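You operate a simulated robot arm through the tools that you are given. There is no shell and no other tool. Be economical: measure what you need, move in short steps, check, and stop when the job is done.

You are at the controls of a simulated two-armed robot. One attempt, no reset.

TASK
Swap the worn grey brush roll for the blue one on the rack and brush the crate's orange tomato clean.
Fine: the worn roll lies at the back and goes into the rack's free slot; the crate stands on the tipper's feed rails; leave the tomato in the groove with the guard shut, and the two red ones in the crate.

Only the result counts: the job must be done as asked and must still hold three seconds after the hand-in. Knocking over, shifting, dropping, spilling or breaking anything else fails it.

THE ROBOT
Two 7-joint arms with fingered hands on one trunk, on a base that drives. Base frame: it is fixed to the floor where the robot stands at the start and does not move with it; the origin is under the middle of the robot, x ahead of it, y to its left, z up. Readings come in mm, degrees, newtons and seconds.
The left shoulder is at the start at [60, 166, 962], the right one opposite. With the tool pointing down near the work surface each hand reaches from about 360 to 860 mm from the robot's upright axis, wherever it stands, measured 20 degrees to its own side. Places, roughly: back slot of the brush bed [1000, 100, 900]; brush guard [900, 100, 1000]; brush roll (26x5x5 cm) [600, 0, 900]; brush slider [800, 200, 900]; front slot of the roll rack [600, 0, 900]; groove between the brush rolls [900, 100, 900]. Payload 5 kg a hand.
The tool frame of a hand sits at the grasp point between the pads (the TCP): z along the fingers, y along the line on which they close. The tips reach 32 mm beyond it. The gripper opens to 160 mm. The gripper's body begins 89 mm behind the TCP. The gripper is a hand of 3 fingers: y runs from the thumb to the fingers, the wrist lies at [0, 0, -267] in the tool frame.
Orientation is that of the tool frame in the base frame, as a unit quaternion [x, y, z, w]. With the fingers straight down and closing along the base's y, the tool's x points along the base's -x, its y along +y and its z along -z.

THE INTERFACE
- The arms move only by the tool arm_command. It takes "left_targets", "right_targets" or both (then of equal length, played together; a hand with none holds still); each is a list of rows, each a list of 6 numbers: the shift along the tool's x, y, z in mm, then the turn, a rotation vector about the tool's x, y, z in degrees. In form: [[tx, ty, tz, wx, wy, wz], ...]. A call has 1 to 20 rows; each row shifts and turns the commanded pose from where the row before left it, along the tool's axes as they then stand. A row lasts 0.2 s, in which the tool goes at most 50 mm and 8.6 degrees; a call with a longer step from one row to the next is refused whole. Where a pose cannot be reached the arm comes as near as it can. A force on the tool above 80 N (or 10 N above the force at the start of the call, whichever is more), or a blocked arm, ends the call early, and 0.2 s more pass. In this call time passes only in rows, and 0.2 s behind the last. The reply holds the time, the measured pose of the TCP, the force on the tool along the base axes, the opening and the grip force, in the units named above and with some noise, with the torque about the TCP (base axes, N m) and any sound that the robot's microphone picked up.
- Cameras (640 x 400 px; columns grow to the right, rows downward): "scene" is now at [60.9, 7.9, 1624.7]; the picture's right is [0.09, -1.00, 0.00], its down [-0.52, -0.05, -0.85] and it looks along [0.85, 0.08, -0.52] (base axes); focal length 285 px, centre (320, 200). "left" rides on the left gripper at [-65, -4, -116] in its tool frame; the picture's right is [0.06, -1.00, 0.00], its down [0.87, 0.05, -0.49] and it looks along [0.49, 0.03, 0.87] (tool axes); focal length 261 px, centre (320, 200). "right" rides on the right gripper at [65, -4, -116] in its tool frame; the picture's right is [0.06, 1.00, 0.00], its down [-0.87, 0.05, -0.49] and it looks along [-0.49, 0.03, 0.87] (tool axes); focal length 261 px, centre (320, 200). There is no depth. A picture from a camera that has moved, and an enlarged one, comes with that camera's place and axes in the base frame and with its lens.
- snapshot(camera): a new picture of that camera. It takes no simulated time.
- move_column(by): slides the trunk up (or, below 0, down) by that many mm; the arms and the scene camera ride with it, the base frame stays. It gives what a move gives, with no picture.
- drive_base(legs): drives the robot by 1 to 6 legs, each [ahead, turn to the left] in mm and degrees, along the robot's own axes; the way and the turn of a leg run together, so that a leg with both is an arc; at most 1500 mm and 180 degrees a leg. The arms and the cameras ride along, it lands a little off, and it stops where it bumps. It gives what a move gives.
- finger_targets(finger1, finger2, thumb_bend, hand): sets how far each is bent, from 0 (flat) to 1 (curled in); at 0.3 the hand is open as for a grip, at 0.7 the pads meet at the TCP. One left out holds its place. A second passes; each finger stops where it meets its share of the squeeze, and holds until it gets a number again. It is the only way to open and close the hand. It gives what a move gives, with no picture; readings hold the bend of each and the force on the fingers (four entries, about 0 where the hand has none), thumb and palm.
- head_to(pan, tilt): turns the head with the scene camera to pan (to the left, within 86 degrees either way) and tilt (down, from -29 to 69), counted from straight ahead of the robot. It gives what a move gives.
- inspect(camera, box): a new picture of the part [left, top, right, bottom] of that camera's present view, enlarged. It takes no simulated time.
- hand_in(): hands the job in; it is judged then, once.

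Work in short steps. Places have to be worked out from the pictures, the camera data and where the tool is seen: move nearer, look again, correct. Check each grasp and each placing, and mend what went wrong. You have 120 turns and 100 pictures in all, those below and enlarged ones among them. Open the grippers and draw the arms clear of the work before you hand the job in, unless the task says otherwise.

The tools are called after "Call:" by a JSON object that holds its "name" and its "arguments". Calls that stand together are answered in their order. arm_command: Moves the arms, as the interface text tells. Its arguments: {"type":"object","properties":{"left_targets":{"type":"array","items":{"type":"array","items":{"type":"number"}}},"right_targets":{"type":"array","items":{"type":"array","items":{"type":"number"}}}},"required":[]} The other tools are called the same way: move_column (by) slides the trunk up or down; finger_targets (finger1, finger2, thumb_bend, hand) moves the fingers one by one; drive_base (legs) drives the base; head_to (pan, tilt) turns the head that bears the scene camera; snapshot (camera) takes a picture; inspect (camera, box) takes an enlarged picture of a part of a camera's view; hand_in () hands the job in.

At the start:

```text
time: 0.0
left_tool_pos: [426.5, 318.2, 1432.9]
left_tool_rot: [0.0, 1.0, 0.001, 0.0]
left_wrist_force: [-0.4, 0.8, -0.4]
left_moment: [0.01, 0.02, -0.05]
left_width: 159.7
left_gripper_force: 0.1
left_shape: jaw
left_bend: [0.3, 0.3, 0.3]
left_finger forces: [0.0, 0.0, 0.0, 0.1, 0.0, 0.1]
right_tool_pos: [439.9, -94.7, 1416.0]
right_tool_rot: [0.0, 1.0, 0.0, 0.0]
right_wrist_force: [0.3, 0.8, 0.2]
right_moment: [0.03, -0.03, -0.04]
right_width: 160.1
right_gripper_force: 0.0
right_shape: jaw
right_bend: [0.3, 0.3, 0.3]
right_finger forces: [0.0, 0.1, 0.0, 0.0, 0.0, 0.1]
trunk travel left (down, up): [-511.0, 79.0]
robot x, y, heading: [-0.4, 0.1, 0.1]
head pan, tilt: [5.4, 31.3]
```

scene: 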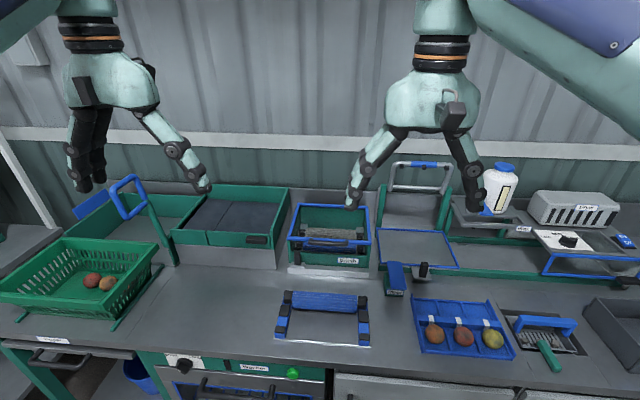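
right: 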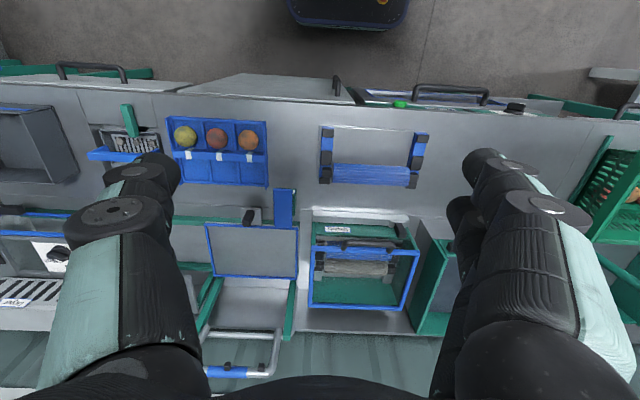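
left: 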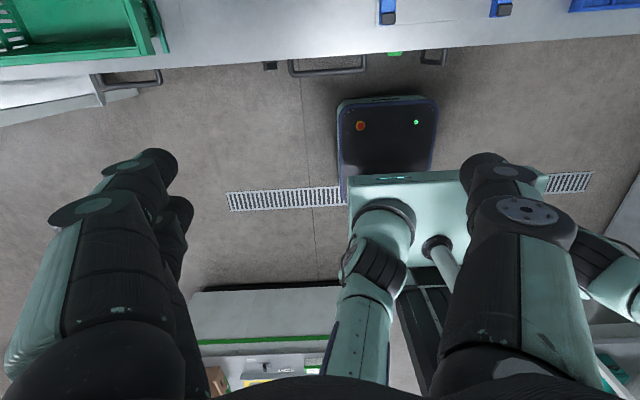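

The scene shows crate and tipper at left, a brush box in the middle, and the rack with the blue roll in front of it. I enlarge the main parts.

Call:
{"name": "inspect", "arguments": {"camera": "scene", "box": [260, 180, 400, 360]}}

Call:
{"name": "inspect", "arguments": {"camera": "scene", "box": [0, 170, 300, 360]}}

Call:
{"name": "inspect", "arguments": {"camera": "right", "box": [290, 90, 450, 330]}}

```text
2.22 times, centred on (330, 270) of scene
camera zoom: at [60.9, 7.9, 1624.7], right [0.09, -1.0, 0.0], down [-0.52, -0.05, -0.85], along [0.85, 0.08, -0.52], focal length 634 px, centre (298, 44)
```

zoom: 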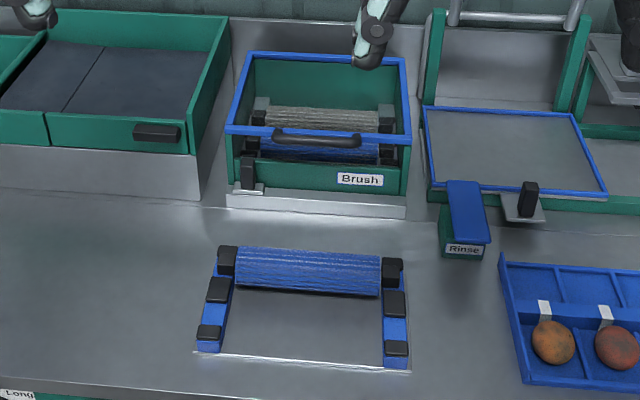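

```text
2.11 times, centred on (150, 265) of scene
camera zoom: at [60.9, 7.9, 1624.7], right [0.09, -1.0, 0.0], down [-0.52, -0.05, -0.85], along [0.85, 0.08, -0.52], focal length 601 px, centre (678, 63)
```

zoom: 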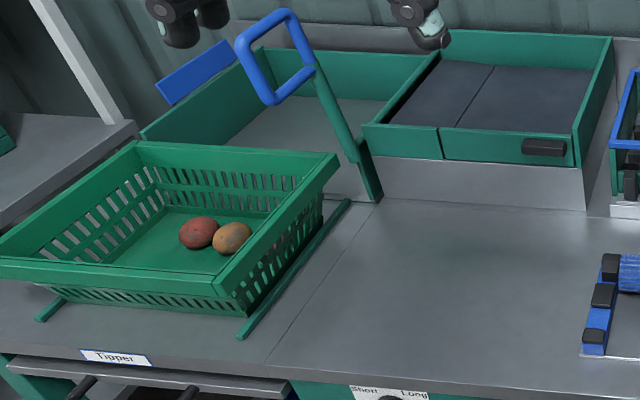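

```text
1.67 times, centred on (370, 210) of right
camera zoom: at [375.1, -98.7, 1532.4], right [-0.06, 1.0, 0.0], down [0.87, 0.05, 0.49], along [0.49, 0.03, -0.87], focal length 434 px, centre (237, 183)
```

zoom: 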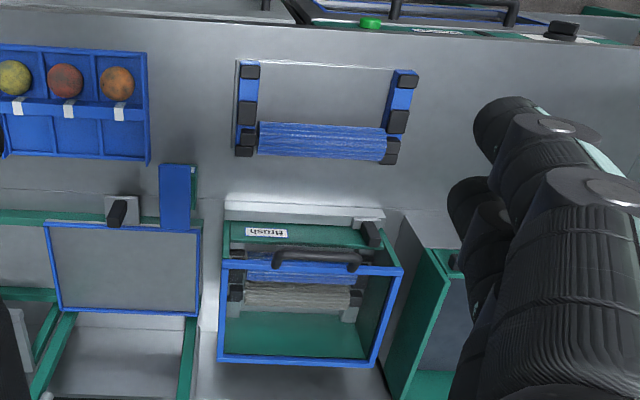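

The roll lies in the rack at about [650, 50, 900]; the brush box is near [945, 50]. I bring the right hand forward and lower to look into the box with its camera.

Call:
{"name": "arm_command", "arguments": {"right_targets": [[-26, 12, 33, 0, 0, 0], [-26, 12, 33, 0, 0, 0], [-26, 12, 33, 0, 0, 0], [-26, 12, 33, 0, 0, 0], [-26, 12, 33, 0, 0, 0], [-26, 12, 33, 0, 0, 0], [-26, 12, 33, 0, 0, 0], [-26, 12, 33, 0, 0, 0]]}}

Call:
{"name": "head_to", "arguments": {"pan": 30, "tilt": 45}}

Call:
{"name": "snapshot", "arguments": {"camera": "right"}}

Call:
{"name": "snapshot", "arguments": {"camera": "scene"}}

```text
time: 1.8
left_tool_pos: [427.7, 317.1, 1432.9]
left_tool_rot: [0.0, 1.0, 0.0, -0.001]
left_wrist_force: [0.4, 0.3, 0.1]
left_moment: [-0.01, 0.03, 0.02]
left_width: 160.0
left_gripper_force: 0.0
left_shape: jaw
left_bend: [0.3, 0.3, 0.3]
left_finger forces: [0.1, 0.0, 0.1, 0.0, 0.1, 0.1]
right_tool_pos: [648.5, 1.7, 1149.1]
right_tool_rot: [0.0, 1.0, 0.0, 0.0]
right_wrist_force: [0.2, 0.3, 0.4]
right_moment: [0.01, 0.0, -0.01]
right_width: 160.1
right_gripper_force: 0.1
right_shape: jaw
right_bend: [0.3, 0.3, 0.3]
right_finger forces: [0.0, 0.0, 0.1, 0.1, 0.0, 0.0]
trunk travel left (down, up): [-511.0, 79.0]
robot x, y, heading: [-1.1, 2.3, -0.3]
head pan, tilt: [5.4, 31.3]
```

```text
time: 2.7
left_tool_pos: [426.6, 317.1, 1435.2]
left_tool_rot: [0.0, 1.0, 0.001, 0.0]
left_wrist_force: [0.3, -1.4, 0.4]
left_moment: [0.02, 0.0, 0.01]
left_width: 159.9
left_gripper_force: 0.0
left_shape: jaw
left_bend: [0.3, 0.3, 0.3]
left_finger forces: [0.0, 0.0, 0.1, 0.1, 0.0, 0.0]
right_tool_pos: [647.5, 1.9, 1150.3]
right_tool_rot: [-0.001, 1.0, 0.0, 0.001]
right_wrist_force: [0.1, 0.0, 0.4]
right_moment: [0.01, -0.05, 0.0]
right_width: 160.1
right_gripper_force: 0.1
right_shape: jaw
right_bend: [0.3, 0.3, 0.3]
right_finger forces: [0.1, 0.0, 0.0, 0.0, 0.0, 0.0]
trunk travel left (down, up): [-511.0, 79.0]
robot x, y, heading: [-0.5, -3.0, 0.1]
head pan, tilt: [30.0, 45.0]
```

```text
93 pictures are left
camera right: at [582.3, -2.2, 1266.1], right [-0.06, 1.0, 0.0], down [0.87, 0.05, 0.49], along [0.49, 0.03, -0.87], focal length 261 px, centre (320, 200)
```

right: 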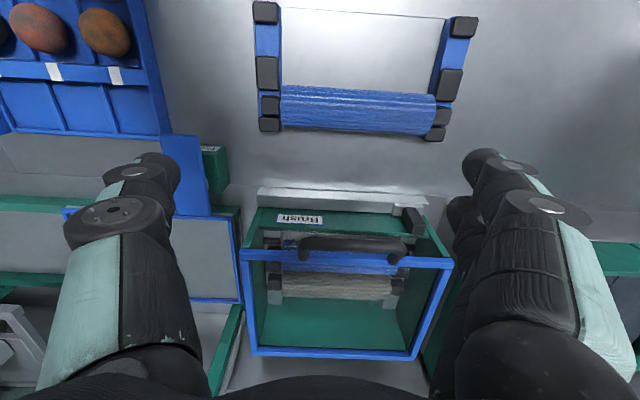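

```text
92 pictures are left
camera scene: at [41.9, 40.0, 1604.2], right [0.5, -0.87, 0.0], down [-0.61, -0.35, -0.71], along [0.61, 0.35, -0.71], focal length 285 px, centre (320, 200)
```

scene: 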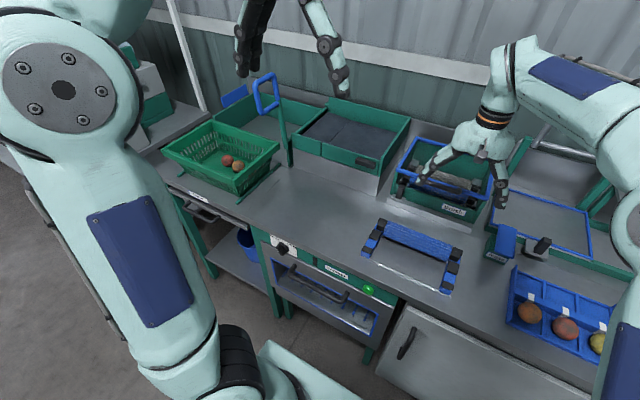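

The right camera now sees the box from above. I enlarge it for detail of guard, slider and bearings.

Call:
{"name": "inspect", "arguments": {"camera": "right", "box": [230, 170, 470, 370]}}

Call:
{"name": "inspect", "arguments": {"camera": "right", "box": [230, 0, 490, 160]}}

Call:
{"name": "inspect", "arguments": {"camera": "scene", "box": [360, 120, 520, 300]}}

Call:
{"name": "inspect", "arguments": {"camera": "scene", "box": [150, 60, 310, 220]}}

```text
2.00 times, centred on (350, 270) of right
camera zoom: at [582.3, -2.2, 1266.1], right [-0.06, 1.0, 0.0], down [0.87, 0.05, 0.49], along [0.49, 0.03, -0.87], focal length 521 px, centre (260, 60)
```

zoom: 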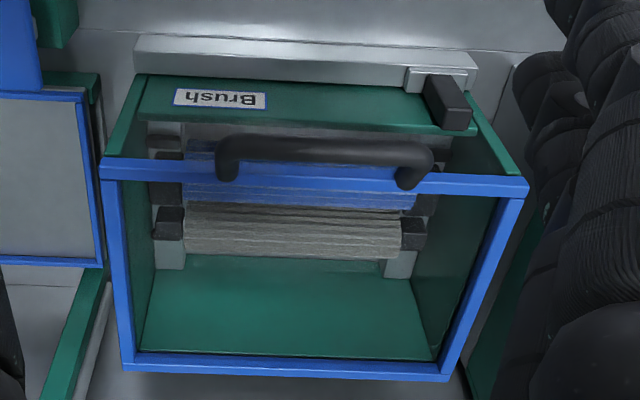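

```text
2.46 times, centred on (360, 80) of right
camera zoom: at [582.3, -2.2, 1266.1], right [-0.06, 1.0, 0.0], down [0.87, 0.05, 0.49], along [0.49, 0.03, -0.87], focal length 642 px, centre (222, 495)
```

zoom: 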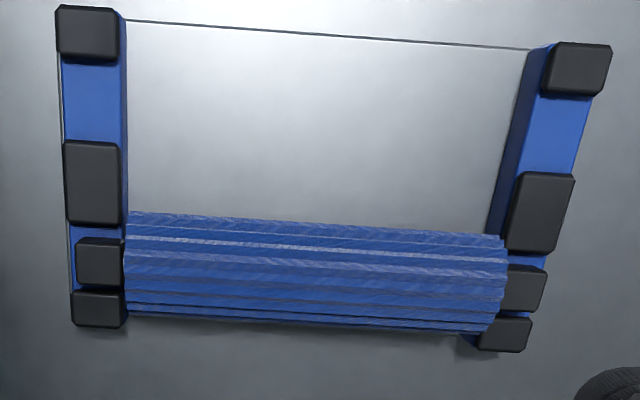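

```text
2.22 times, centred on (440, 210) of scene
camera zoom: at [41.9, 40.0, 1604.2], right [0.5, -0.87, 0.0], down [-0.61, -0.35, -0.71], along [0.61, 0.35, -0.71], focal length 634 px, centre (53, 178)
```

zoom: 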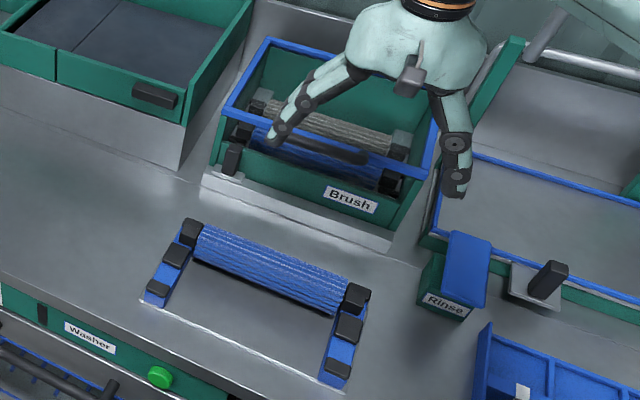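

```text
2.50 times, centred on (230, 140) of scene
camera zoom: at [41.9, 40.0, 1604.2], right [0.5, -0.87, 0.0], down [-0.61, -0.35, -0.71], along [0.61, 0.35, -0.71], focal length 713 px, centre (545, 350)
```

zoom: 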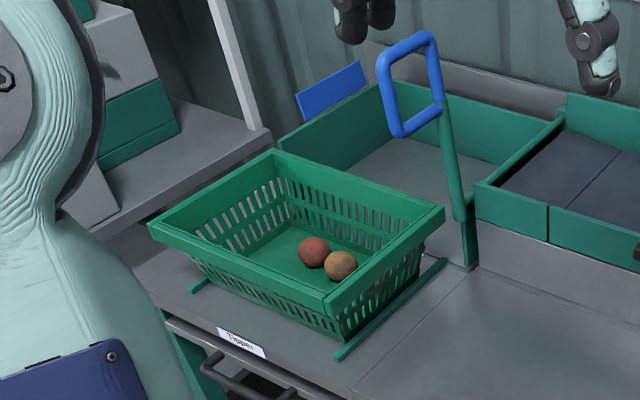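

From two views the guard frame spans about x 811–1025, y −90..187 at z≈1010, with its handle at about [773, 46, 1030]; rolls near x 913 (blue) and 957 (grey). I drive ahead towards the bench to gain reach, then look from the front.

Call:
{"name": "drive_base", "arguments": {"legs": [[100, 0]]}}

Call:
{"name": "head_to", "arguments": {"pan": 5, "tilt": 60}}

Call:
{"name": "snapshot", "arguments": {"camera": "scene"}}

```text
time: 3.9
left_tool_pos: [531.4, 317.1, 1433.1]
left_tool_rot: [0.001, 1.0, 0.001, -0.001]
left_wrist_force: [-0.1, 0.0, -0.7]
left_moment: [0.0, 0.04, 0.02]
left_width: 159.8
left_gripper_force: 0.0
left_shape: jaw
left_bend: [0.3, 0.3, 0.3]
left_finger forces: [0.0, 0.0, 0.0, 0.0, 0.1, 0.0]
right_tool_pos: [751.1, 0.6, 1149.3]
right_tool_rot: [0.0, 1.0, 0.0, -0.001]
right_wrist_force: [0.8, -0.5, -0.3]
right_moment: [-0.04, 0.03, 0.01]
right_width: 160.1
right_gripper_force: 0.1
right_shape: jaw
right_bend: [0.3, 0.3, 0.3]
right_finger forces: [0.0, 0.0, 0.0, 0.0, 0.1, 0.0]
trunk travel left (down, up): [-511.0, 79.0]
robot x, y, heading: [100.5, 1.5, -0.0]
head pan, tilt: [30.0, 45.0]
```

```text
time: 4.7
left_tool_pos: [530.7, 318.0, 1433.8]
left_tool_rot: [0.0, 1.0, -0.001, 0.0]
left_wrist_force: [0.4, -0.3, 0.2]
left_moment: [0.04, 0.0, 0.04]
left_width: 159.9
left_gripper_force: 0.1
left_shape: jaw
left_bend: [0.3, 0.3, 0.3]
left_finger forces: [0.0, 0.0, 0.1, 0.1, 0.0, 0.0]
right_tool_pos: [749.3, 1.7, 1151.1]
right_tool_rot: [0.0, 1.0, 0.001, 0.0]
right_wrist_force: [0.5, 0.0, 0.4]
right_moment: [-0.01, -0.02, 0.0]
right_width: 159.8
right_gripper_force: 0.1
right_shape: jaw
right_bend: [0.3, 0.3, 0.3]
right_finger forces: [0.0, 0.0, 0.0, 0.0, 0.0, 0.0]
trunk travel left (down, up): [-511.0, 79.0]
robot x, y, heading: [102.5, 0.1, -0.1]
head pan, tilt: [5.0, 60.0]
```

```text
87 pictures are left
camera scene: at [140.4, 5.3, 1584.7], right [0.09, -1.0, 0.0], down [-0.86, -0.08, -0.5], along [0.5, 0.04, -0.87], focal length 285 px, centre (320, 200)
```

scene: 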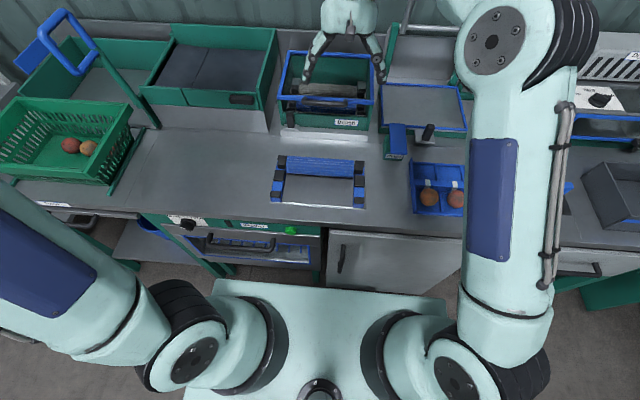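

The base is at x≈100 with the arms clear. I set the right hand pitched 45° forward-down with the fingers closing in the vertical plane, stationed ahead of the guard handle.

Call:
{"name": "arm_command", "arguments": {"right_targets": [[40, 22, 0, 0, 0, 0], [40, 22, 0, 0, 0, 0], [0, 0, 0, 0, -7.5, 0], [0, 0, 0, 0, -7.5, 0], [0, 0, 0, 0, -7.5, 0], [0, 0, 0, 0, -7.5, 0], [0, 0, 0, 0, -7.5, 0], [0, 0, 0, 0, -7.5, 0], [0, 0, 0, 0, 0, -8.2], [0, 0, 0, 0, 0, -8.2], [0, 0, 0, 0, 0, -8.2], [0, 0, 0, 0, 0, -8.2], [0, 0, 0, 0, 0, -8.2], [0, 0, 0, 0, 0, -8.2], [0, 0, 0, 0, 0, -8.2], [0, 0, 0, 0, 0, -8.2], [0, 0, 0, 0, 0, -8.2], [0, 0, 0, 0, 0, -8.2], [0, 0, 0, 0, 0, -8]]}}

Call:
{"name": "snapshot", "arguments": {"camera": "right"}}

Call:
{"name": "snapshot", "arguments": {"camera": "scene"}}

```text
time: 8.7
left_tool_pos: [529.3, 317.6, 1433.9]
left_tool_rot: [0.001, 1.0, 0.0, 0.0]
left_wrist_force: [0.7, 0.4, -0.2]
left_moment: [0.03, 0.02, -0.01]
left_width: 159.9
left_gripper_force: 0.1
left_shape: jaw
left_bend: [0.3, 0.3, 0.3]
left_finger forces: [0.0, 0.0, 0.0, 0.0, 0.0, 0.1]
right_tool_pos: [670.3, 45.4, 1150.6]
right_tool_rot: [0.654, -0.653, 0.27, -0.271]
right_wrist_force: [-0.3, 0.9, 0.2]
right_moment: [0.01, -0.03, 0.01]
right_width: 159.8
right_gripper_force: 0.1
right_shape: jaw
right_bend: [0.3, 0.3, 0.3]
right_finger forces: [0.0, 0.0, 0.1, 0.0, 0.1, 0.0]
trunk travel left (down, up): [-511.0, 79.0]
robot x, y, heading: [104.7, 0.7, -0.2]
head pan, tilt: [5.0, 60.0]
```

```text
86 pictures are left
camera right: at [591.7, -19.9, 1235.5], right [-0.71, -0.06, -0.71], down [-0.39, 0.87, 0.31], along [0.59, 0.49, -0.64], focal length 261 px, centre (320, 200)
```

right: 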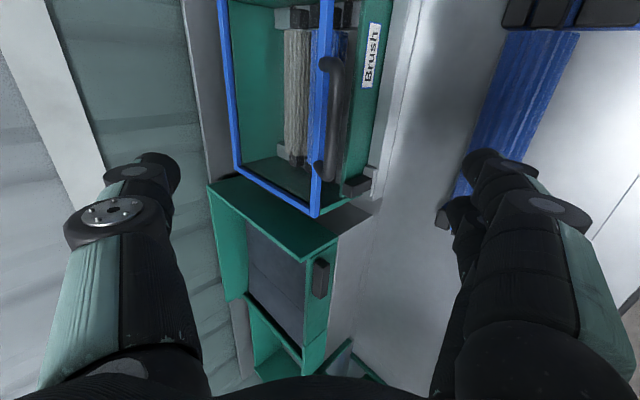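

```text
85 pictures are left
camera scene: at [140.1, 5.1, 1584.6], right [0.09, -1.0, 0.0], down [-0.86, -0.07, -0.5], along [0.5, 0.04, -0.87], focal length 285 px, centre (320, 200)
```

scene: 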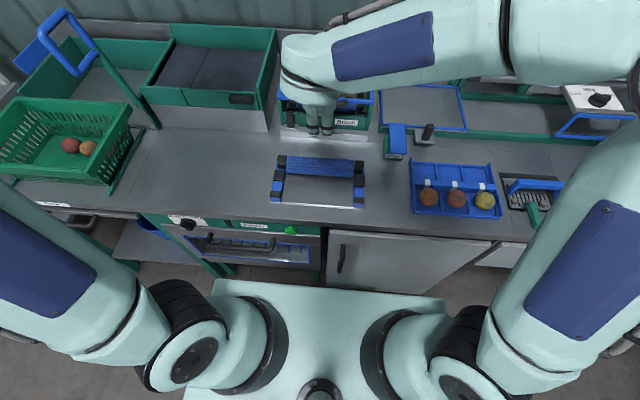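

The pose is right, and this view again gives the bar at about [775, 41, 1030], y −10..92. I half-close the fingers and approach along the tool axis, stopping short to check.

Call:
{"name": "finger_targets", "arguments": {"hand": "right", "finger1": 0.5, "finger2": 0.5, "thumb_bend": 0.5}}

Call:
{"name": "arm_command", "arguments": {"right_targets": [[2, 5, 40, 0, 0, 0], [2, 5, 40, 0, 0, 0], [0, 0, 25, 0, 0, 0]]}}

Call:
{"name": "snapshot", "arguments": {"camera": "right"}}

```text
time: 9.7
left_tool_pos: [530.2, 317.3, 1434.1]
left_tool_rot: [0.002, 1.0, 0.0, 0.0]
left_wrist_force: [-0.2, -0.2, 0.3]
left_moment: [0.01, -0.01, -0.01]
left_width: 159.9
left_gripper_force: 0.0
left_shape: jaw
left_bend: [0.3, 0.3, 0.3]
left_finger forces: [0.0, 0.0, 0.0, 0.0, 0.0, 0.0]
right_tool_pos: [669.3, 45.7, 1150.5]
right_tool_rot: [-0.653, 0.654, -0.27, 0.27]
right_wrist_force: [-0.2, 0.1, -0.3]
right_moment: [-0.04, 0.01, 0.03]
right_width: 88.3
right_gripper_force: 0.0
right_shape: fingers
right_bend: [0.5, 0.5, 0.5]
right_finger forces: [0.2, 0.0, 0.1, 0.0, 0.0, 0.0]
trunk travel left (down, up): [-511.0, 79.0]
robot x, y, heading: [99.4, 0.9, -0.3]
head pan, tilt: [5.0, 60.0]
```

```text
time: 10.5
left_tool_pos: [530.0, 319.3, 1434.1]
left_tool_rot: [0.002, 1.0, -0.001, 0.0]
left_wrist_force: [0.2, -0.8, 0.0]
left_moment: [0.03, 0.03, -0.03]
left_width: 159.9
left_gripper_force: 0.2
left_shape: jaw
left_bend: [0.3, 0.3, 0.3]
left_finger forces: [0.0, 0.0, 0.0, 0.1, 0.1, 0.0]
right_tool_pos: [735.9, 42.3, 1068.5]
right_tool_rot: [-0.653, 0.653, -0.27, 0.27]
right_wrist_force: [0.3, 0.1, 0.5]
right_moment: [-0.04, 0.01, -0.02]
right_width: 87.9
right_gripper_force: 0.1
right_shape: fingers
right_bend: [0.5, 0.5, 0.5]
right_finger forces: [0.1, 0.0, 0.0, 0.1, 0.0, 0.0]
trunk travel left (down, up): [-511.0, 79.0]
robot x, y, heading: [100.6, -3.3, -0.1]
head pan, tilt: [5.0, 60.0]
```

```text
84 pictures are left
camera right: at [658.0, -23.1, 1154.0], right [-0.71, -0.06, -0.71], down [-0.39, 0.87, 0.31], along [0.59, 0.49, -0.64], focal length 261 px, centre (320, 200)
```

right: 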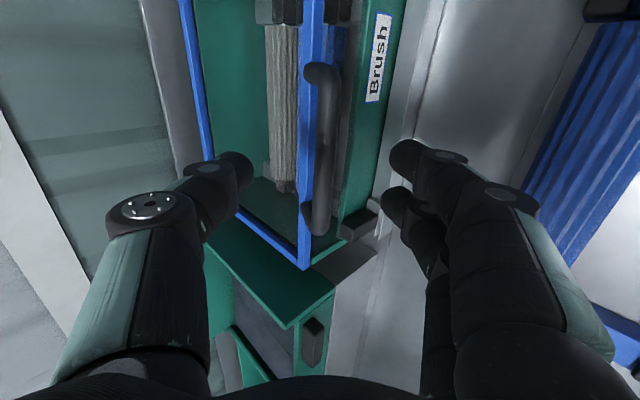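

The bar sits centred between thumb and fingers. I advance the last 47 mm and close to a loose cage around the bar.

Call:
{"name": "arm_command", "arguments": {"right_targets": [[0, 0, 24, 0, 0, 0], [0, 0, 23, 0, 0, 0]]}}

Call:
{"name": "finger_targets", "arguments": {"hand": "right", "finger1": 0.6, "finger2": 0.6, "thumb_bend": 0.6}}

Call:
{"name": "snapshot", "arguments": {"camera": "right"}}

```text
time: 11.1
left_tool_pos: [529.7, 317.6, 1434.0]
left_tool_rot: [0.002, 1.0, 0.0, 0.0]
left_wrist_force: [0.1, -0.6, 0.0]
left_moment: [0.01, 0.03, -0.01]
left_width: 159.7
left_gripper_force: 0.1
left_shape: jaw
left_bend: [0.3, 0.3, 0.3]
left_finger forces: [0.0, 0.1, 0.0, 0.0, 0.1, 0.0]
right_tool_pos: [770.6, 43.0, 1035.8]
right_tool_rot: [-0.653, 0.654, -0.27, 0.27]
right_wrist_force: [0.9, 0.1, -0.5]
right_moment: [-0.01, 0.0, 0.01]
right_width: 88.1
right_gripper_force: 0.0
right_shape: fingers
right_bend: [0.5, 0.5, 0.5]
right_finger forces: [0.0, 0.1, 0.0, 0.1, 0.0, 0.0]
trunk travel left (down, up): [-511.0, 79.0]
robot x, y, heading: [104.7, -1.9, 0.1]
head pan, tilt: [5.0, 60.0]
```

```text
time: 12.1
left_tool_pos: [529.5, 316.7, 1434.7]
left_tool_rot: [0.001, 1.0, 0.0, 0.0]
left_wrist_force: [-0.2, 0.1, 0.1]
left_moment: [0.0, -0.03, 0.01]
left_width: 160.0
left_gripper_force: 0.0
left_shape: jaw
left_bend: [0.3, 0.3, 0.3]
left_finger forces: [0.0, 0.0, 0.0, 0.1, 0.0, 0.1]
right_tool_pos: [771.6, 42.8, 1037.1]
right_tool_rot: [-0.653, 0.653, -0.271, 0.271]
right_wrist_force: [-0.2, -0.4, 0.0]
right_moment: [0.01, -0.02, -0.02]
right_width: 48.3
right_gripper_force: 0.1
right_shape: fingers
right_bend: [0.6, 0.6, 0.6]
right_finger forces: [0.0, 0.0, 0.0, 0.0, 0.1, 0.1]
trunk travel left (down, up): [-511.0, 79.0]
robot x, y, heading: [101.5, 2.4, -0.1]
head pan, tilt: [5.0, 60.0]
```

```text
83 pictures are left
camera right: at [692.5, -22.6, 1120.5], right [-0.71, -0.06, -0.71], down [-0.39, 0.87, 0.31], along [0.59, 0.49, -0.64], focal length 261 px, centre (320, 200)
```

right: 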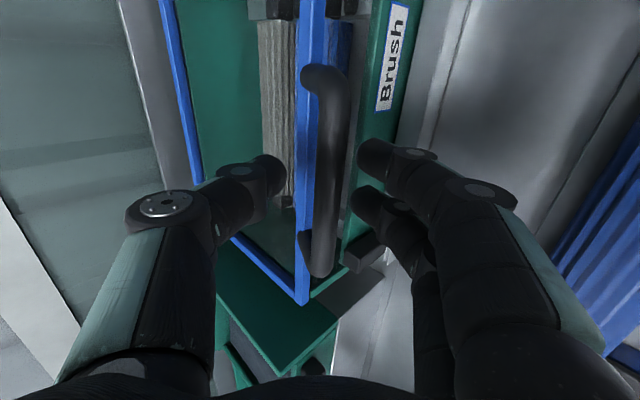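

The bar is between the pads. I tighten the cage a bit and start raising the guard along its arc about a hinge near x 1025, z 1005, pitching the hand up as it goes.

Call:
{"name": "finger_targets", "arguments": {"hand": "right", "finger1": 0.65, "finger2": 0.65, "thumb_bend": 0.65}}

Call:
{"name": "arm_command", "arguments": {"right_targets": [[0, -28.6, -20, 4, 0, 0], [0, -32.2, -13.8, 4, 0, 0], [0, -34.4, -6.9, 4, 0, 0]]}}

Call:
{"name": "snapshot", "arguments": {"camera": "right"}}

```text
time: 13.1
left_tool_pos: [529.9, 317.4, 1435.3]
left_tool_rot: [0.002, 1.0, 0.0, 0.0]
left_wrist_force: [1.0, 0.5, 0.1]
left_moment: [-0.01, -0.03, 0.02]
left_width: 159.8
left_gripper_force: 0.0
left_shape: jaw
left_bend: [0.3, 0.3, 0.3]
left_finger forces: [0.1, 0.1, 0.0, 0.0, 0.0, 0.0]
right_tool_pos: [771.2, 42.3, 1035.8]
right_tool_rot: [0.654, -0.653, 0.271, -0.271]
right_wrist_force: [-0.3, -0.6, 0.2]
right_moment: [0.0, 0.02, 0.01]
right_width: 30.0
right_gripper_force: 0.2
right_shape: fingers
right_bend: [0.64, 0.64, 0.65]
right_finger forces: [0.4, 0.4, 0.0, 0.1, 0.0, 0.0]
trunk travel left (down, up): [-511.0, 79.0]
robot x, y, heading: [105.7, 0.7, 0.1]
head pan, tilt: [5.0, 60.0]
```

```text
time: 13.9
left_tool_pos: [529.3, 317.8, 1434.3]
left_tool_rot: [0.0, 1.0, 0.0, 0.0]
left_wrist_force: [0.9, 0.0, -0.1]
left_moment: [0.0, -0.02, 0.0]
left_width: 159.8
left_gripper_force: 0.1
left_shape: jaw
left_bend: [0.3, 0.3, 0.3]
left_finger forces: [0.1, 0.0, 0.0, 0.0, 0.0, 0.0]
right_tool_pos: [798.4, 42.5, 1138.7]
right_tool_rot: [0.622, -0.621, 0.338, -0.338]
right_wrist_force: [-0.7, 1.1, -1.3]
right_moment: [0.04, 0.01, -0.02]
right_width: 30.9
right_gripper_force: 1.1
right_shape: fingers
right_bend: [0.64, 0.64, 0.65]
right_finger forces: [0.9, 0.9, 0.0, 0.1, 0.0, 0.1]
trunk travel left (down, up): [-511.0, 79.0]
robot x, y, heading: [104.0, -1.1, -0.1]
head pan, tilt: [5.0, 60.0]
```

```text
82 pictures are left
camera right: at [705.1, -22.9, 1205.2], right [-0.54, -0.06, -0.84], down [-0.44, 0.87, 0.22], along [0.71, 0.49, -0.5], focal length 261 px, centre (320, 200)
```

right: 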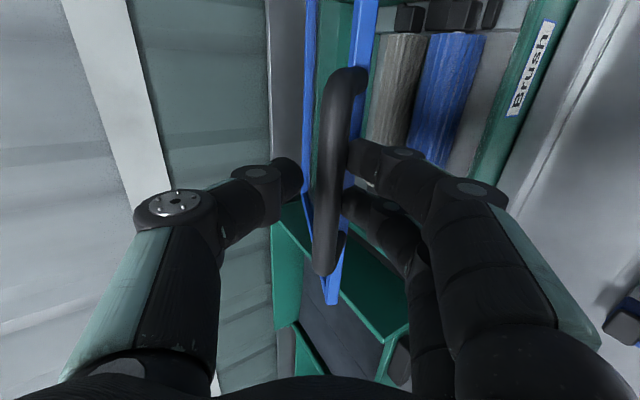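

The guard lifts smoothly with about 1 N. I continue the arc to about 80° open.

Call:
{"name": "arm_command", "arguments": {"right_targets": [[0, -35, 0.4, 4, 0, 0], [0, -34.1, 7.7, 4, 0, 0], [0, -31.9, 14.6, 4, 0, 0], [0, -28.1, 20.9, 4, 0, 0], [0, -23.1, 26.3, 4, 0, 0], [0, -17.1, 30.5, 4, 0, 0], [0, -10.4, 33.5, 4, 0, 0]]}}

Call:
{"name": "snapshot", "arguments": {"camera": "right"}}

Call:
{"name": "head_to", "arguments": {"pan": 5, "tilt": 32}}

Call:
{"name": "snapshot", "arguments": {"camera": "scene"}}

```text
time: 15.5
left_tool_pos: [530.1, 316.5, 1432.9]
left_tool_rot: [0.001, 1.0, -0.001, -0.002]
left_wrist_force: [0.5, -0.9, -0.5]
left_moment: [-0.06, 0.02, 0.02]
left_width: 159.9
left_gripper_force: 0.1
left_shape: jaw
left_bend: [0.3, 0.3, 0.3]
left_finger forces: [0.0, 0.0, 0.1, 0.0, 0.1, 0.0]
right_tool_pos: [1002.1, 38.8, 1258.0]
right_tool_rot: [0.521, -0.521, 0.478, -0.478]
right_wrist_force: [1.1, 0.7, -2.4]
right_moment: [0.01, -0.17, -0.01]
right_width: 29.5
right_gripper_force: 1.5
right_shape: fingers
right_bend: [0.65, 0.65, 0.65]
right_finger forces: [1.0, 1.0, 0.0, 0.0, 0.0, 0.0]
trunk travel left (down, up): [-511.0, 79.0]
robot x, y, heading: [100.9, -5.5, -0.1]
head pan, tilt: [5.0, 60.0]
```

```text
81 pictures are left
camera right: at [888.1, -26.0, 1273.1], right [-0.09, -0.06, -0.99], down [-0.49, 0.87, -0.01], along [0.87, 0.49, -0.11], focal length 261 px, centre (320, 200)
```

right: 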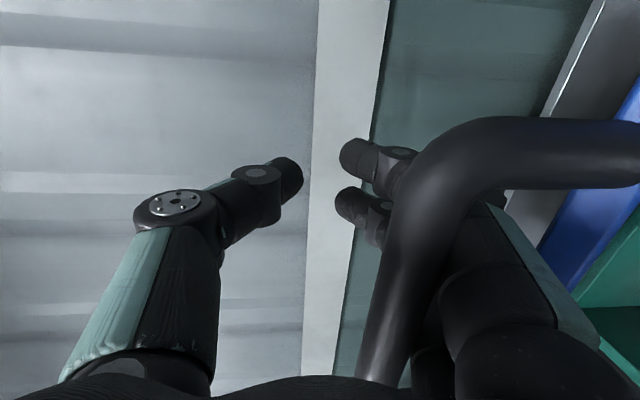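

```text
time: 16.5
left_tool_pos: [530.5, 317.5, 1433.5]
left_tool_rot: [0.001, 1.0, 0.0, 0.0]
left_wrist_force: [0.0, 0.5, 0.2]
left_moment: [0.01, 0.0, 0.0]
left_width: 159.7
left_gripper_force: 0.2
left_shape: jaw
left_bend: [0.3, 0.3, 0.3]
left_finger forces: [0.0, 0.1, 0.1, 0.0, 0.0, 0.1]
right_tool_pos: [1000.9, 38.5, 1259.8]
right_tool_rot: [-0.521, 0.523, -0.478, 0.477]
right_wrist_force: [1.2, -0.4, -2.9]
right_moment: [-0.02, -0.21, 0.05]
right_width: 29.6
right_gripper_force: 1.0
right_shape: fingers
right_bend: [0.65, 0.65, 0.65]
right_finger forces: [1.1, 1.1, 0.1, 0.1, 0.0, 0.1]
trunk travel left (down, up): [-511.0, 79.0]
robot x, y, heading: [103.8, -1.8, -0.0]
head pan, tilt: [5.0, 32.0]
```

```text
80 pictures are left
camera scene: at [163.4, 7.1, 1623.5], right [0.09, -1.0, 0.0], down [-0.53, -0.05, -0.85], along [0.84, 0.07, -0.53], focal length 285 px, centre (320, 200)
```

scene: 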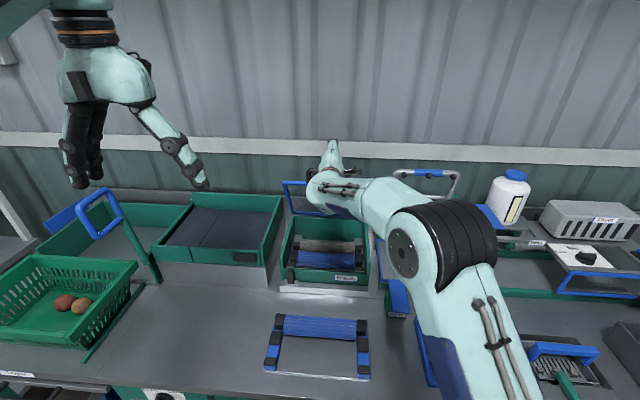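

The guard is nearly upright and the bar now rests on the finger roots. I push straight ahead to carry it over the vertical.

Call:
{"name": "arm_command", "arguments": {"right_targets": [[0, 0, 30, 0, 0, 0], [0, 0, 30, 0, 0, 0]]}}

Call:
{"name": "snapshot", "arguments": {"camera": "right"}}

Call:
{"name": "inspect", "arguments": {"camera": "scene", "box": [240, 130, 400, 300]}}

```text
time: 17.1
left_tool_pos: [528.3, 317.5, 1434.9]
left_tool_rot: [0.0, 1.0, 0.0, 0.001]
left_wrist_force: [0.5, 0.8, -0.4]
left_moment: [0.0, -0.02, 0.01]
left_width: 160.2
left_gripper_force: 0.0
left_shape: jaw
left_bend: [0.3, 0.3, 0.3]
left_finger forces: [0.0, 0.1, 0.1, 0.1, 0.1, 0.0]
right_tool_pos: [1062.0, 41.1, 1259.1]
right_tool_rot: [-0.52, 0.52, -0.479, 0.48]
right_wrist_force: [-3.2, 0.7, 10.4]
right_moment: [0.12, 1.06, -0.01]
right_width: 29.3
right_gripper_force: 4.8
right_shape: fingers
right_bend: [0.65, 0.65, 0.65]
right_finger forces: [0.0, 0.0, 0.1, 0.0, 0.1, 10.2]
trunk travel left (down, up): [-511.0, 79.0]
robot x, y, heading: [104.5, -2.1, -0.1]
head pan, tilt: [5.0, 32.0]
```

```text
79 pictures are left
camera right: at [947.2, -24.0, 1272.4], right [-0.08, -0.06, -0.99], down [-0.49, 0.87, -0.01], along [0.87, 0.49, -0.1], focal length 261 px, centre (320, 200)
```

right: 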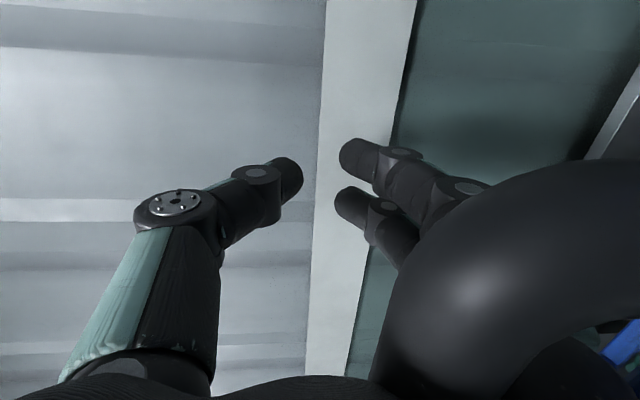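

```text
2.35 times, centred on (320, 215) of scene
camera zoom: at [160.6, 7.1, 1624.1], right [0.09, -1.0, 0.0], down [-0.53, -0.05, -0.85], along [0.85, 0.07, -0.53], focal length 671 px, centre (320, 165)
```

zoom: 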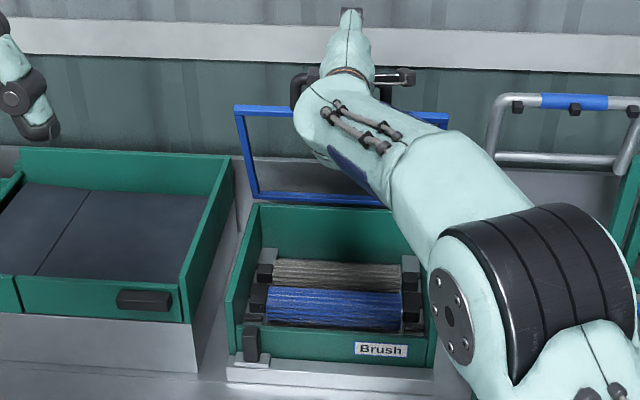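

The bar is in the finger roots against the palm with the guard about 70° open. I draw the hand back so the bar slides along the fingers to the pads, to grip it there.

Call:
{"name": "arm_command", "arguments": {"right_targets": [[0, 0, -30, 0, 0, 0], [0, 0, -30, 0, 0, 0]]}}

Call:
{"name": "snapshot", "arguments": {"camera": "right"}}

```text
time: 17.7
left_tool_pos: [529.9, 317.1, 1433.4]
left_tool_rot: [0.0, 1.0, -0.001, 0.001]
left_wrist_force: [-0.1, -0.1, 0.3]
left_moment: [0.03, 0.01, -0.02]
left_width: 159.7
left_gripper_force: 0.1
left_shape: jaw
left_bend: [0.3, 0.3, 0.3]
left_finger forces: [0.0, 0.0, 0.1, 0.1, 0.1, 0.1]
right_tool_pos: [1000.6, 38.8, 1257.2]
right_tool_rot: [-0.521, 0.521, -0.478, 0.477]
right_wrist_force: [-0.3, 0.1, 0.1]
right_moment: [0.02, 0.02, 0.01]
right_width: 29.4
right_gripper_force: 0.3
right_shape: fingers
right_bend: [0.65, 0.65, 0.65]
right_finger forces: [0.3, 0.2, 0.1, 0.0, 0.1, 0.1]
trunk travel left (down, up): [-511.0, 79.0]
robot x, y, heading: [97.4, -2.0, -0.1]
head pan, tilt: [5.0, 32.0]
```

```text
77 pictures are left
camera right: at [887.0, -25.3, 1273.0], right [-0.09, -0.06, -0.99], down [-0.49, 0.87, -0.01], along [0.87, 0.49, -0.11], focal length 261 px, centre (320, 200)
```

right: 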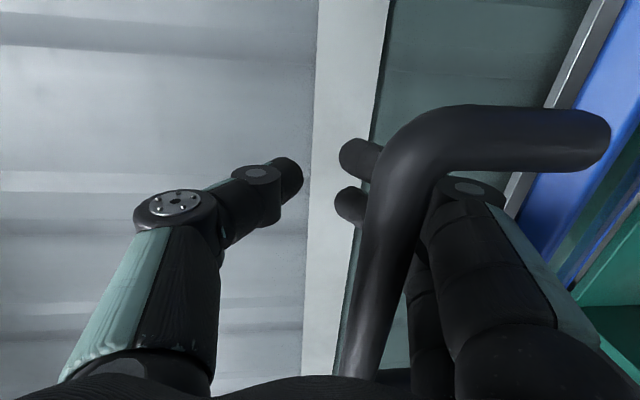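

The bar is about 35 mm behind the pads, slightly low, and the guard hardly loads the hand. I retreat 33 mm more and pinch it.

Call:
{"name": "arm_command", "arguments": {"right_targets": [[0, 3, -17, 0, 0, 0], [0, 3, -17, 0, 0, 0]]}}

Call:
{"name": "finger_targets", "arguments": {"hand": "right", "finger1": 0.72, "finger2": 0.72, "thumb_bend": 0.72}}

Call:
{"name": "snapshot", "arguments": {"camera": "right"}}

```text
time: 18.3
left_tool_pos: [529.6, 317.2, 1433.6]
left_tool_rot: [0.001, 1.0, 0.0, 0.0]
left_wrist_force: [0.8, -0.3, -0.4]
left_moment: [-0.01, -0.02, -0.02]
left_width: 159.8
left_gripper_force: 0.2
left_shape: jaw
left_bend: [0.3, 0.3, 0.3]
left_finger forces: [0.0, 0.0, 0.0, 0.0, 0.0, 0.0]
right_tool_pos: [968.5, 40.8, 1257.4]
right_tool_rot: [0.522, -0.521, 0.477, -0.478]
right_wrist_force: [0.1, 0.3, 0.4]
right_moment: [0.0, 0.0, -0.01]
right_width: 29.0
right_gripper_force: 0.0
right_shape: fingers
right_bend: [0.65, 0.65, 0.65]
right_finger forces: [0.0, 0.0, 0.1, 0.1, 0.1, 0.0]
trunk travel left (down, up): [-511.0, 79.0]
robot x, y, heading: [104.5, 1.1, 0.2]
head pan, tilt: [5.0, 32.0]
```

```text
time: 19.3
left_tool_pos: [529.1, 315.9, 1434.2]
left_tool_rot: [0.001, 1.0, 0.0, 0.0]
left_wrist_force: [-0.7, 0.6, -0.5]
left_moment: [0.0, -0.03, 0.01]
left_width: 159.9
left_gripper_force: 0.1
left_shape: jaw
left_bend: [0.3, 0.3, 0.3]
left_finger forces: [0.0, 0.0, 0.0, 0.0, 0.0, 0.0]
right_tool_pos: [968.3, 40.9, 1256.3]
right_tool_rot: [0.521, -0.521, 0.477, -0.478]
right_wrist_force: [0.1, -0.4, 0.6]
right_moment: [0.0, -0.06, 0.01]
right_width: 6.5
right_gripper_force: 0.1
right_shape: fingers
right_bend: [0.72, 0.72, 0.72]
right_finger forces: [0.1, 0.0, 0.1, 0.1, 0.0, 0.0]
trunk travel left (down, up): [-511.0, 79.0]
robot x, y, heading: [100.9, 3.4, 0.1]
head pan, tilt: [5.0, 32.0]
```

```text
76 pictures are left
camera right: at [853.9, -24.1, 1270.7], right [-0.09, -0.06, -0.99], down [-0.49, 0.87, -0.01], along [0.87, 0.49, -0.11], focal length 261 px, centre (320, 200)
```

right: 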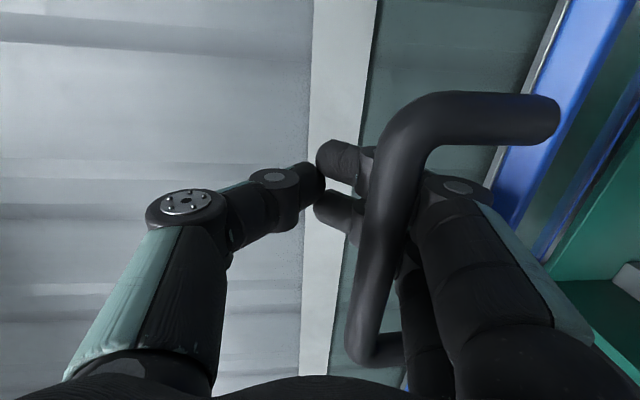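

The closed thumb and fingers now ring the bar (it sits inside, about 25 mm behind the pads). I drive 40 mm ahead for reach; the ring keeps the guard up.

Call:
{"name": "drive_base", "arguments": {"legs": [[40, 0]]}}

Call:
{"name": "snapshot", "arguments": {"camera": "right"}}

```text
time: 20.1
left_tool_pos: [573.2, 316.3, 1433.6]
left_tool_rot: [0.001, 1.0, 0.001, -0.001]
left_wrist_force: [1.1, -0.3, -0.4]
left_moment: [0.03, 0.07, 0.04]
left_width: 159.8
left_gripper_force: 0.1
left_shape: jaw
left_bend: [0.3, 0.3, 0.3]
left_finger forces: [0.0, 0.1, 0.1, 0.0, 0.0, 0.0]
right_tool_pos: [1010.0, 40.0, 1255.5]
right_tool_rot: [0.521, -0.521, 0.478, -0.478]
right_wrist_force: [0.4, -0.6, -1.3]
right_moment: [-0.02, -0.07, -0.04]
right_width: 6.8
right_gripper_force: 0.7
right_shape: fingers
right_bend: [0.72, 0.72, 0.72]
right_finger forces: [0.4, 0.4, 0.1, 0.0, 0.0, 0.0]
trunk travel left (down, up): [-511.0, 79.0]
robot x, y, heading: [145.1, 1.1, -0.1]
head pan, tilt: [5.0, 32.0]
```

```text
75 pictures are left
camera right: at [897.0, -24.7, 1270.3], right [-0.09, -0.06, -0.99], down [-0.49, 0.87, -0.01], along [0.87, 0.49, -0.11], focal length 261 px, centre (320, 200)
```

right: 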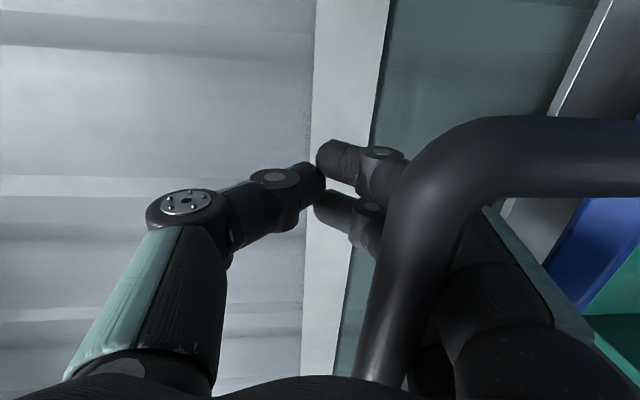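

The drive went without a bump and the bar is still in the ring. I push ahead in steps, rising slightly, to bring the bar past the hinge line.

Call:
{"name": "arm_command", "arguments": {"right_targets": [[0, -7, 30, 1, 0, 0], [0, -7, 30, 1, 0, 0], [0, -6, 30, 1, 0, 0], [0, -5, 30, 1, 0, 0]]}}

Call:
{"name": "inspect", "arguments": {"camera": "scene", "box": [240, 130, 400, 300]}}

Call:
{"name": "snapshot", "arguments": {"camera": "right"}}

```text
time: 21.1
left_tool_pos: [569.5, 315.8, 1435.2]
left_tool_rot: [0.002, 1.0, 0.0, 0.001]
left_wrist_force: [-0.7, -0.3, 0.1]
left_moment: [0.04, -0.05, 0.0]
left_width: 159.7
left_gripper_force: 0.0
left_shape: jaw
left_bend: [0.3, 0.3, 0.3]
left_finger forces: [0.1, 0.0, 0.0, 0.0, 0.0, 0.0]
right_tool_pos: [1126.6, 40.4, 1278.8]
right_tool_rot: [-0.503, 0.504, -0.496, 0.497]
right_wrist_force: [-6.3, 0.7, 6.3]
right_moment: [0.1, 0.63, 0.11]
right_width: 6.3
right_gripper_force: 4.3
right_shape: fingers
right_bend: [0.72, 0.72, 0.72]
right_finger forces: [0.0, 0.1, 0.0, 0.1, 0.0, 8.6]
trunk travel left (down, up): [-511.0, 79.0]
robot x, y, heading: [144.3, 0.3, -0.1]
head pan, tilt: [5.0, 32.0]
```

```text
2.35 times, centred on (320, 215) of scene
camera zoom: at [201.0, 6.5, 1623.9], right [0.09, -1.0, 0.0], down [-0.53, -0.04, -0.85], along [0.85, 0.07, -0.53], focal length 671 px, centre (320, 165)
```

zoom: 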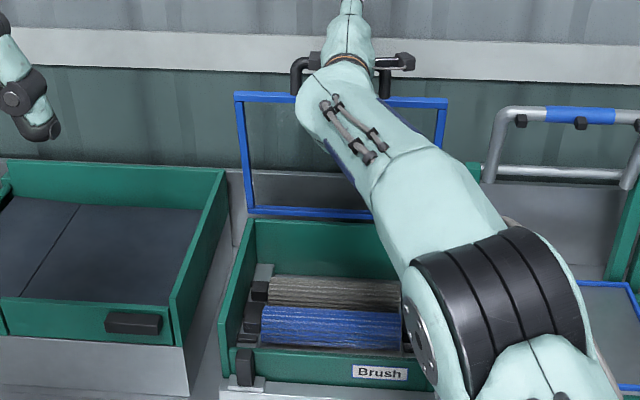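

```text
73 pictures are left
camera right: at [1011.9, -24.7, 1284.5], right [-0.01, -0.06, -1.0], down [-0.49, 0.87, -0.05], along [0.87, 0.49, -0.04], focal length 261 px, centre (320, 200)
```

right: 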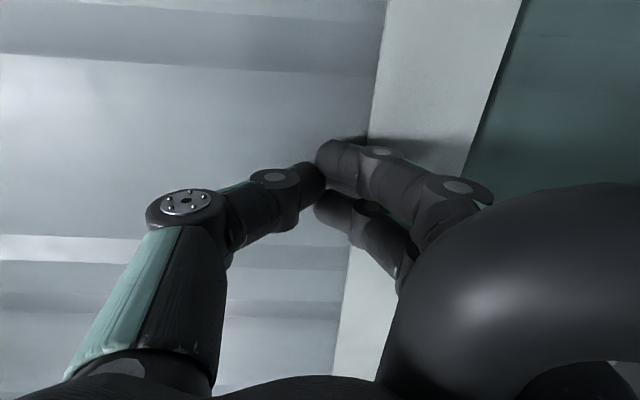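

The frame still leans ~14° to the robot and the fingertips near the wall beam, so I curl the fingers in around the bar before pushing on.

Call:
{"name": "finger_targets", "arguments": {"hand": "right", "finger1": 0.95, "finger2": 0.95, "thumb_bend": 0.72}}

Call:
{"name": "snapshot", "arguments": {"camera": "right"}}

```text
time: 22.1
left_tool_pos: [569.7, 316.6, 1434.8]
left_tool_rot: [0.001, 1.0, 0.0, 0.0]
left_wrist_force: [0.8, 0.1, 0.0]
left_moment: [-0.01, 0.03, 0.03]
left_width: 160.0
left_gripper_force: 0.1
left_shape: jaw
left_bend: [0.3, 0.3, 0.3]
left_finger forces: [0.0, 0.0, 0.1, 0.1, 0.0, 0.0]
right_tool_pos: [1127.6, 39.9, 1278.2]
right_tool_rot: [-0.502, 0.504, -0.497, 0.497]
right_wrist_force: [-11.0, -0.6, 12.5]
right_moment: [0.23, 1.37, 0.23]
right_width: 4.5
right_gripper_force: 8.0
right_shape: fingers
right_bend: [0.76, 0.76, 0.71]
right_finger forces: [0.0, 0.1, 0.0, 0.0, 0.0, 16.4]
trunk travel left (down, up): [-511.0, 79.0]
robot x, y, heading: [144.4, 0.6, -0.3]
head pan, tilt: [5.0, 32.0]
```

```text
72 pictures are left
camera right: at [1012.2, -24.5, 1284.2], right [-0.01, -0.06, -1.0], down [-0.49, 0.87, -0.05], along [0.87, 0.49, -0.04], focal length 261 px, centre (320, 200)
```

right: 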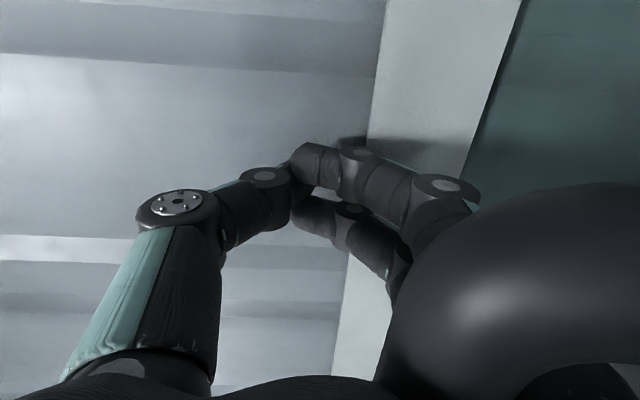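

The palm presses the bar downwards too much. I take the thumb away so the fingers can hook around the bar fully, and relieve upward a little.

Call:
{"name": "finger_targets", "arguments": {"hand": "right", "thumb_bend": 0.3, "finger1": 0.95, "finger2": 0.95}}

Call:
{"name": "arm_command", "arguments": {"right_targets": [[0, -8, 0, 0, 0, 0]]}}

Call:
{"name": "snapshot", "arguments": {"camera": "right"}}

```text
time: 23.1
left_tool_pos: [568.5, 317.3, 1435.1]
left_tool_rot: [0.0, 1.0, 0.0, 0.0]
left_wrist_force: [1.1, 1.0, 1.0]
left_moment: [-0.02, 0.03, 0.01]
left_width: 159.8
left_gripper_force: 0.0
left_shape: jaw
left_bend: [0.3, 0.3, 0.3]
left_finger forces: [0.1, 0.0, 0.1, 0.0, 0.1, 0.1]
right_tool_pos: [1125.5, 40.0, 1277.1]
right_tool_rot: [-0.503, 0.504, -0.496, 0.496]
right_wrist_force: [-17.5, -0.4, 8.5]
right_moment: [0.11, 0.88, 0.33]
right_width: 68.5
right_gripper_force: 8.9
right_shape: fingers
right_bend: [0.95, 0.95, 0.3]
right_finger forces: [0.0, 0.1, 0.0, 0.0, 0.0, 17.9]
trunk travel left (down, up): [-511.0, 79.0]
robot x, y, heading: [141.5, -0.4, -0.0]
head pan, tilt: [5.0, 32.0]
```

```text
time: 23.6
left_tool_pos: [570.3, 317.0, 1433.5]
left_tool_rot: [0.001, 1.0, 0.0, 0.0]
left_wrist_force: [0.0, 0.1, 0.1]
left_moment: [-0.03, 0.0, 0.01]
left_width: 159.8
left_gripper_force: 0.2
left_shape: jaw
left_bend: [0.3, 0.3, 0.3]
left_finger forces: [0.0, 0.0, 0.1, 0.0, 0.1, 0.0]
right_tool_pos: [1129.8, 40.3, 1280.9]
right_tool_rot: [-0.505, 0.505, -0.495, 0.494]
right_wrist_force: [-12.6, -0.8, -8.0]
right_moment: [0.04, -0.6, 0.16]
right_width: 68.4
right_gripper_force: 9.0
right_shape: fingers
right_bend: [0.95, 0.95, 0.3]
right_finger forces: [4.2, 4.1, 0.0, 0.0, 0.0, 9.3]
trunk travel left (down, up): [-511.0, 79.0]
robot x, y, heading: [146.7, -0.0, 0.2]
head pan, tilt: [5.0, 32.0]
```

```text
71 pictures are left
camera right: at [1014.5, -24.1, 1287.0], right [-0.02, -0.06, -1.0], down [-0.49, 0.87, -0.04], along [0.87, 0.49, -0.05], focal length 261 px, centre (320, 200)
```

right: 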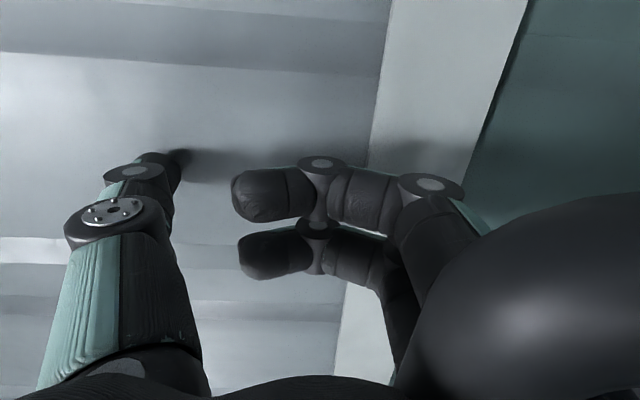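

Resistance is now 12–17 N along x, perhaps an end stop. I check the frame angle, easing back first.

Call:
{"name": "arm_command", "arguments": {"right_targets": [[0, 6, -12, 0, 0, 0]]}}

Call:
{"name": "inspect", "arguments": {"camera": "scene", "box": [260, 130, 370, 230]}}

```text
time: 23.9
left_tool_pos: [569.4, 318.1, 1434.9]
left_tool_rot: [0.001, 1.0, 0.001, 0.0]
left_wrist_force: [0.6, -0.1, 0.4]
left_moment: [0.01, -0.04, 0.02]
left_width: 160.0
left_gripper_force: 0.0
left_shape: jaw
left_bend: [0.3, 0.3, 0.3]
left_finger forces: [0.1, 0.2, 0.0, 0.0, 0.0, 0.0]
right_tool_pos: [1119.4, 39.9, 1279.4]
right_tool_rot: [-0.502, 0.504, -0.497, 0.496]
right_wrist_force: [-0.9, 2.1, 1.9]
right_moment: [0.11, 0.18, -0.17]
right_width: 68.4
right_gripper_force: 5.5
right_shape: fingers
right_bend: [0.95, 0.95, 0.3]
right_finger forces: [2.0, 2.0, 0.0, 0.0, 0.0, 7.4]
trunk travel left (down, up): [-511.0, 79.0]
robot x, y, heading: [146.1, -0.9, 0.1]
head pan, tilt: [5.0, 32.0]
```

```text
4.00 times, centred on (315, 180) of scene
camera zoom: at [203.4, 7.5, 1623.7], right [0.09, -1.0, 0.0], down [-0.53, -0.05, -0.85], along [0.85, 0.07, -0.53], focal length 1141 px, centre (340, 280)
```

zoom: 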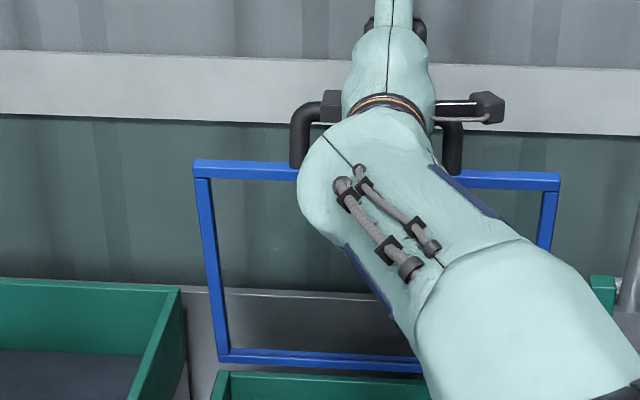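

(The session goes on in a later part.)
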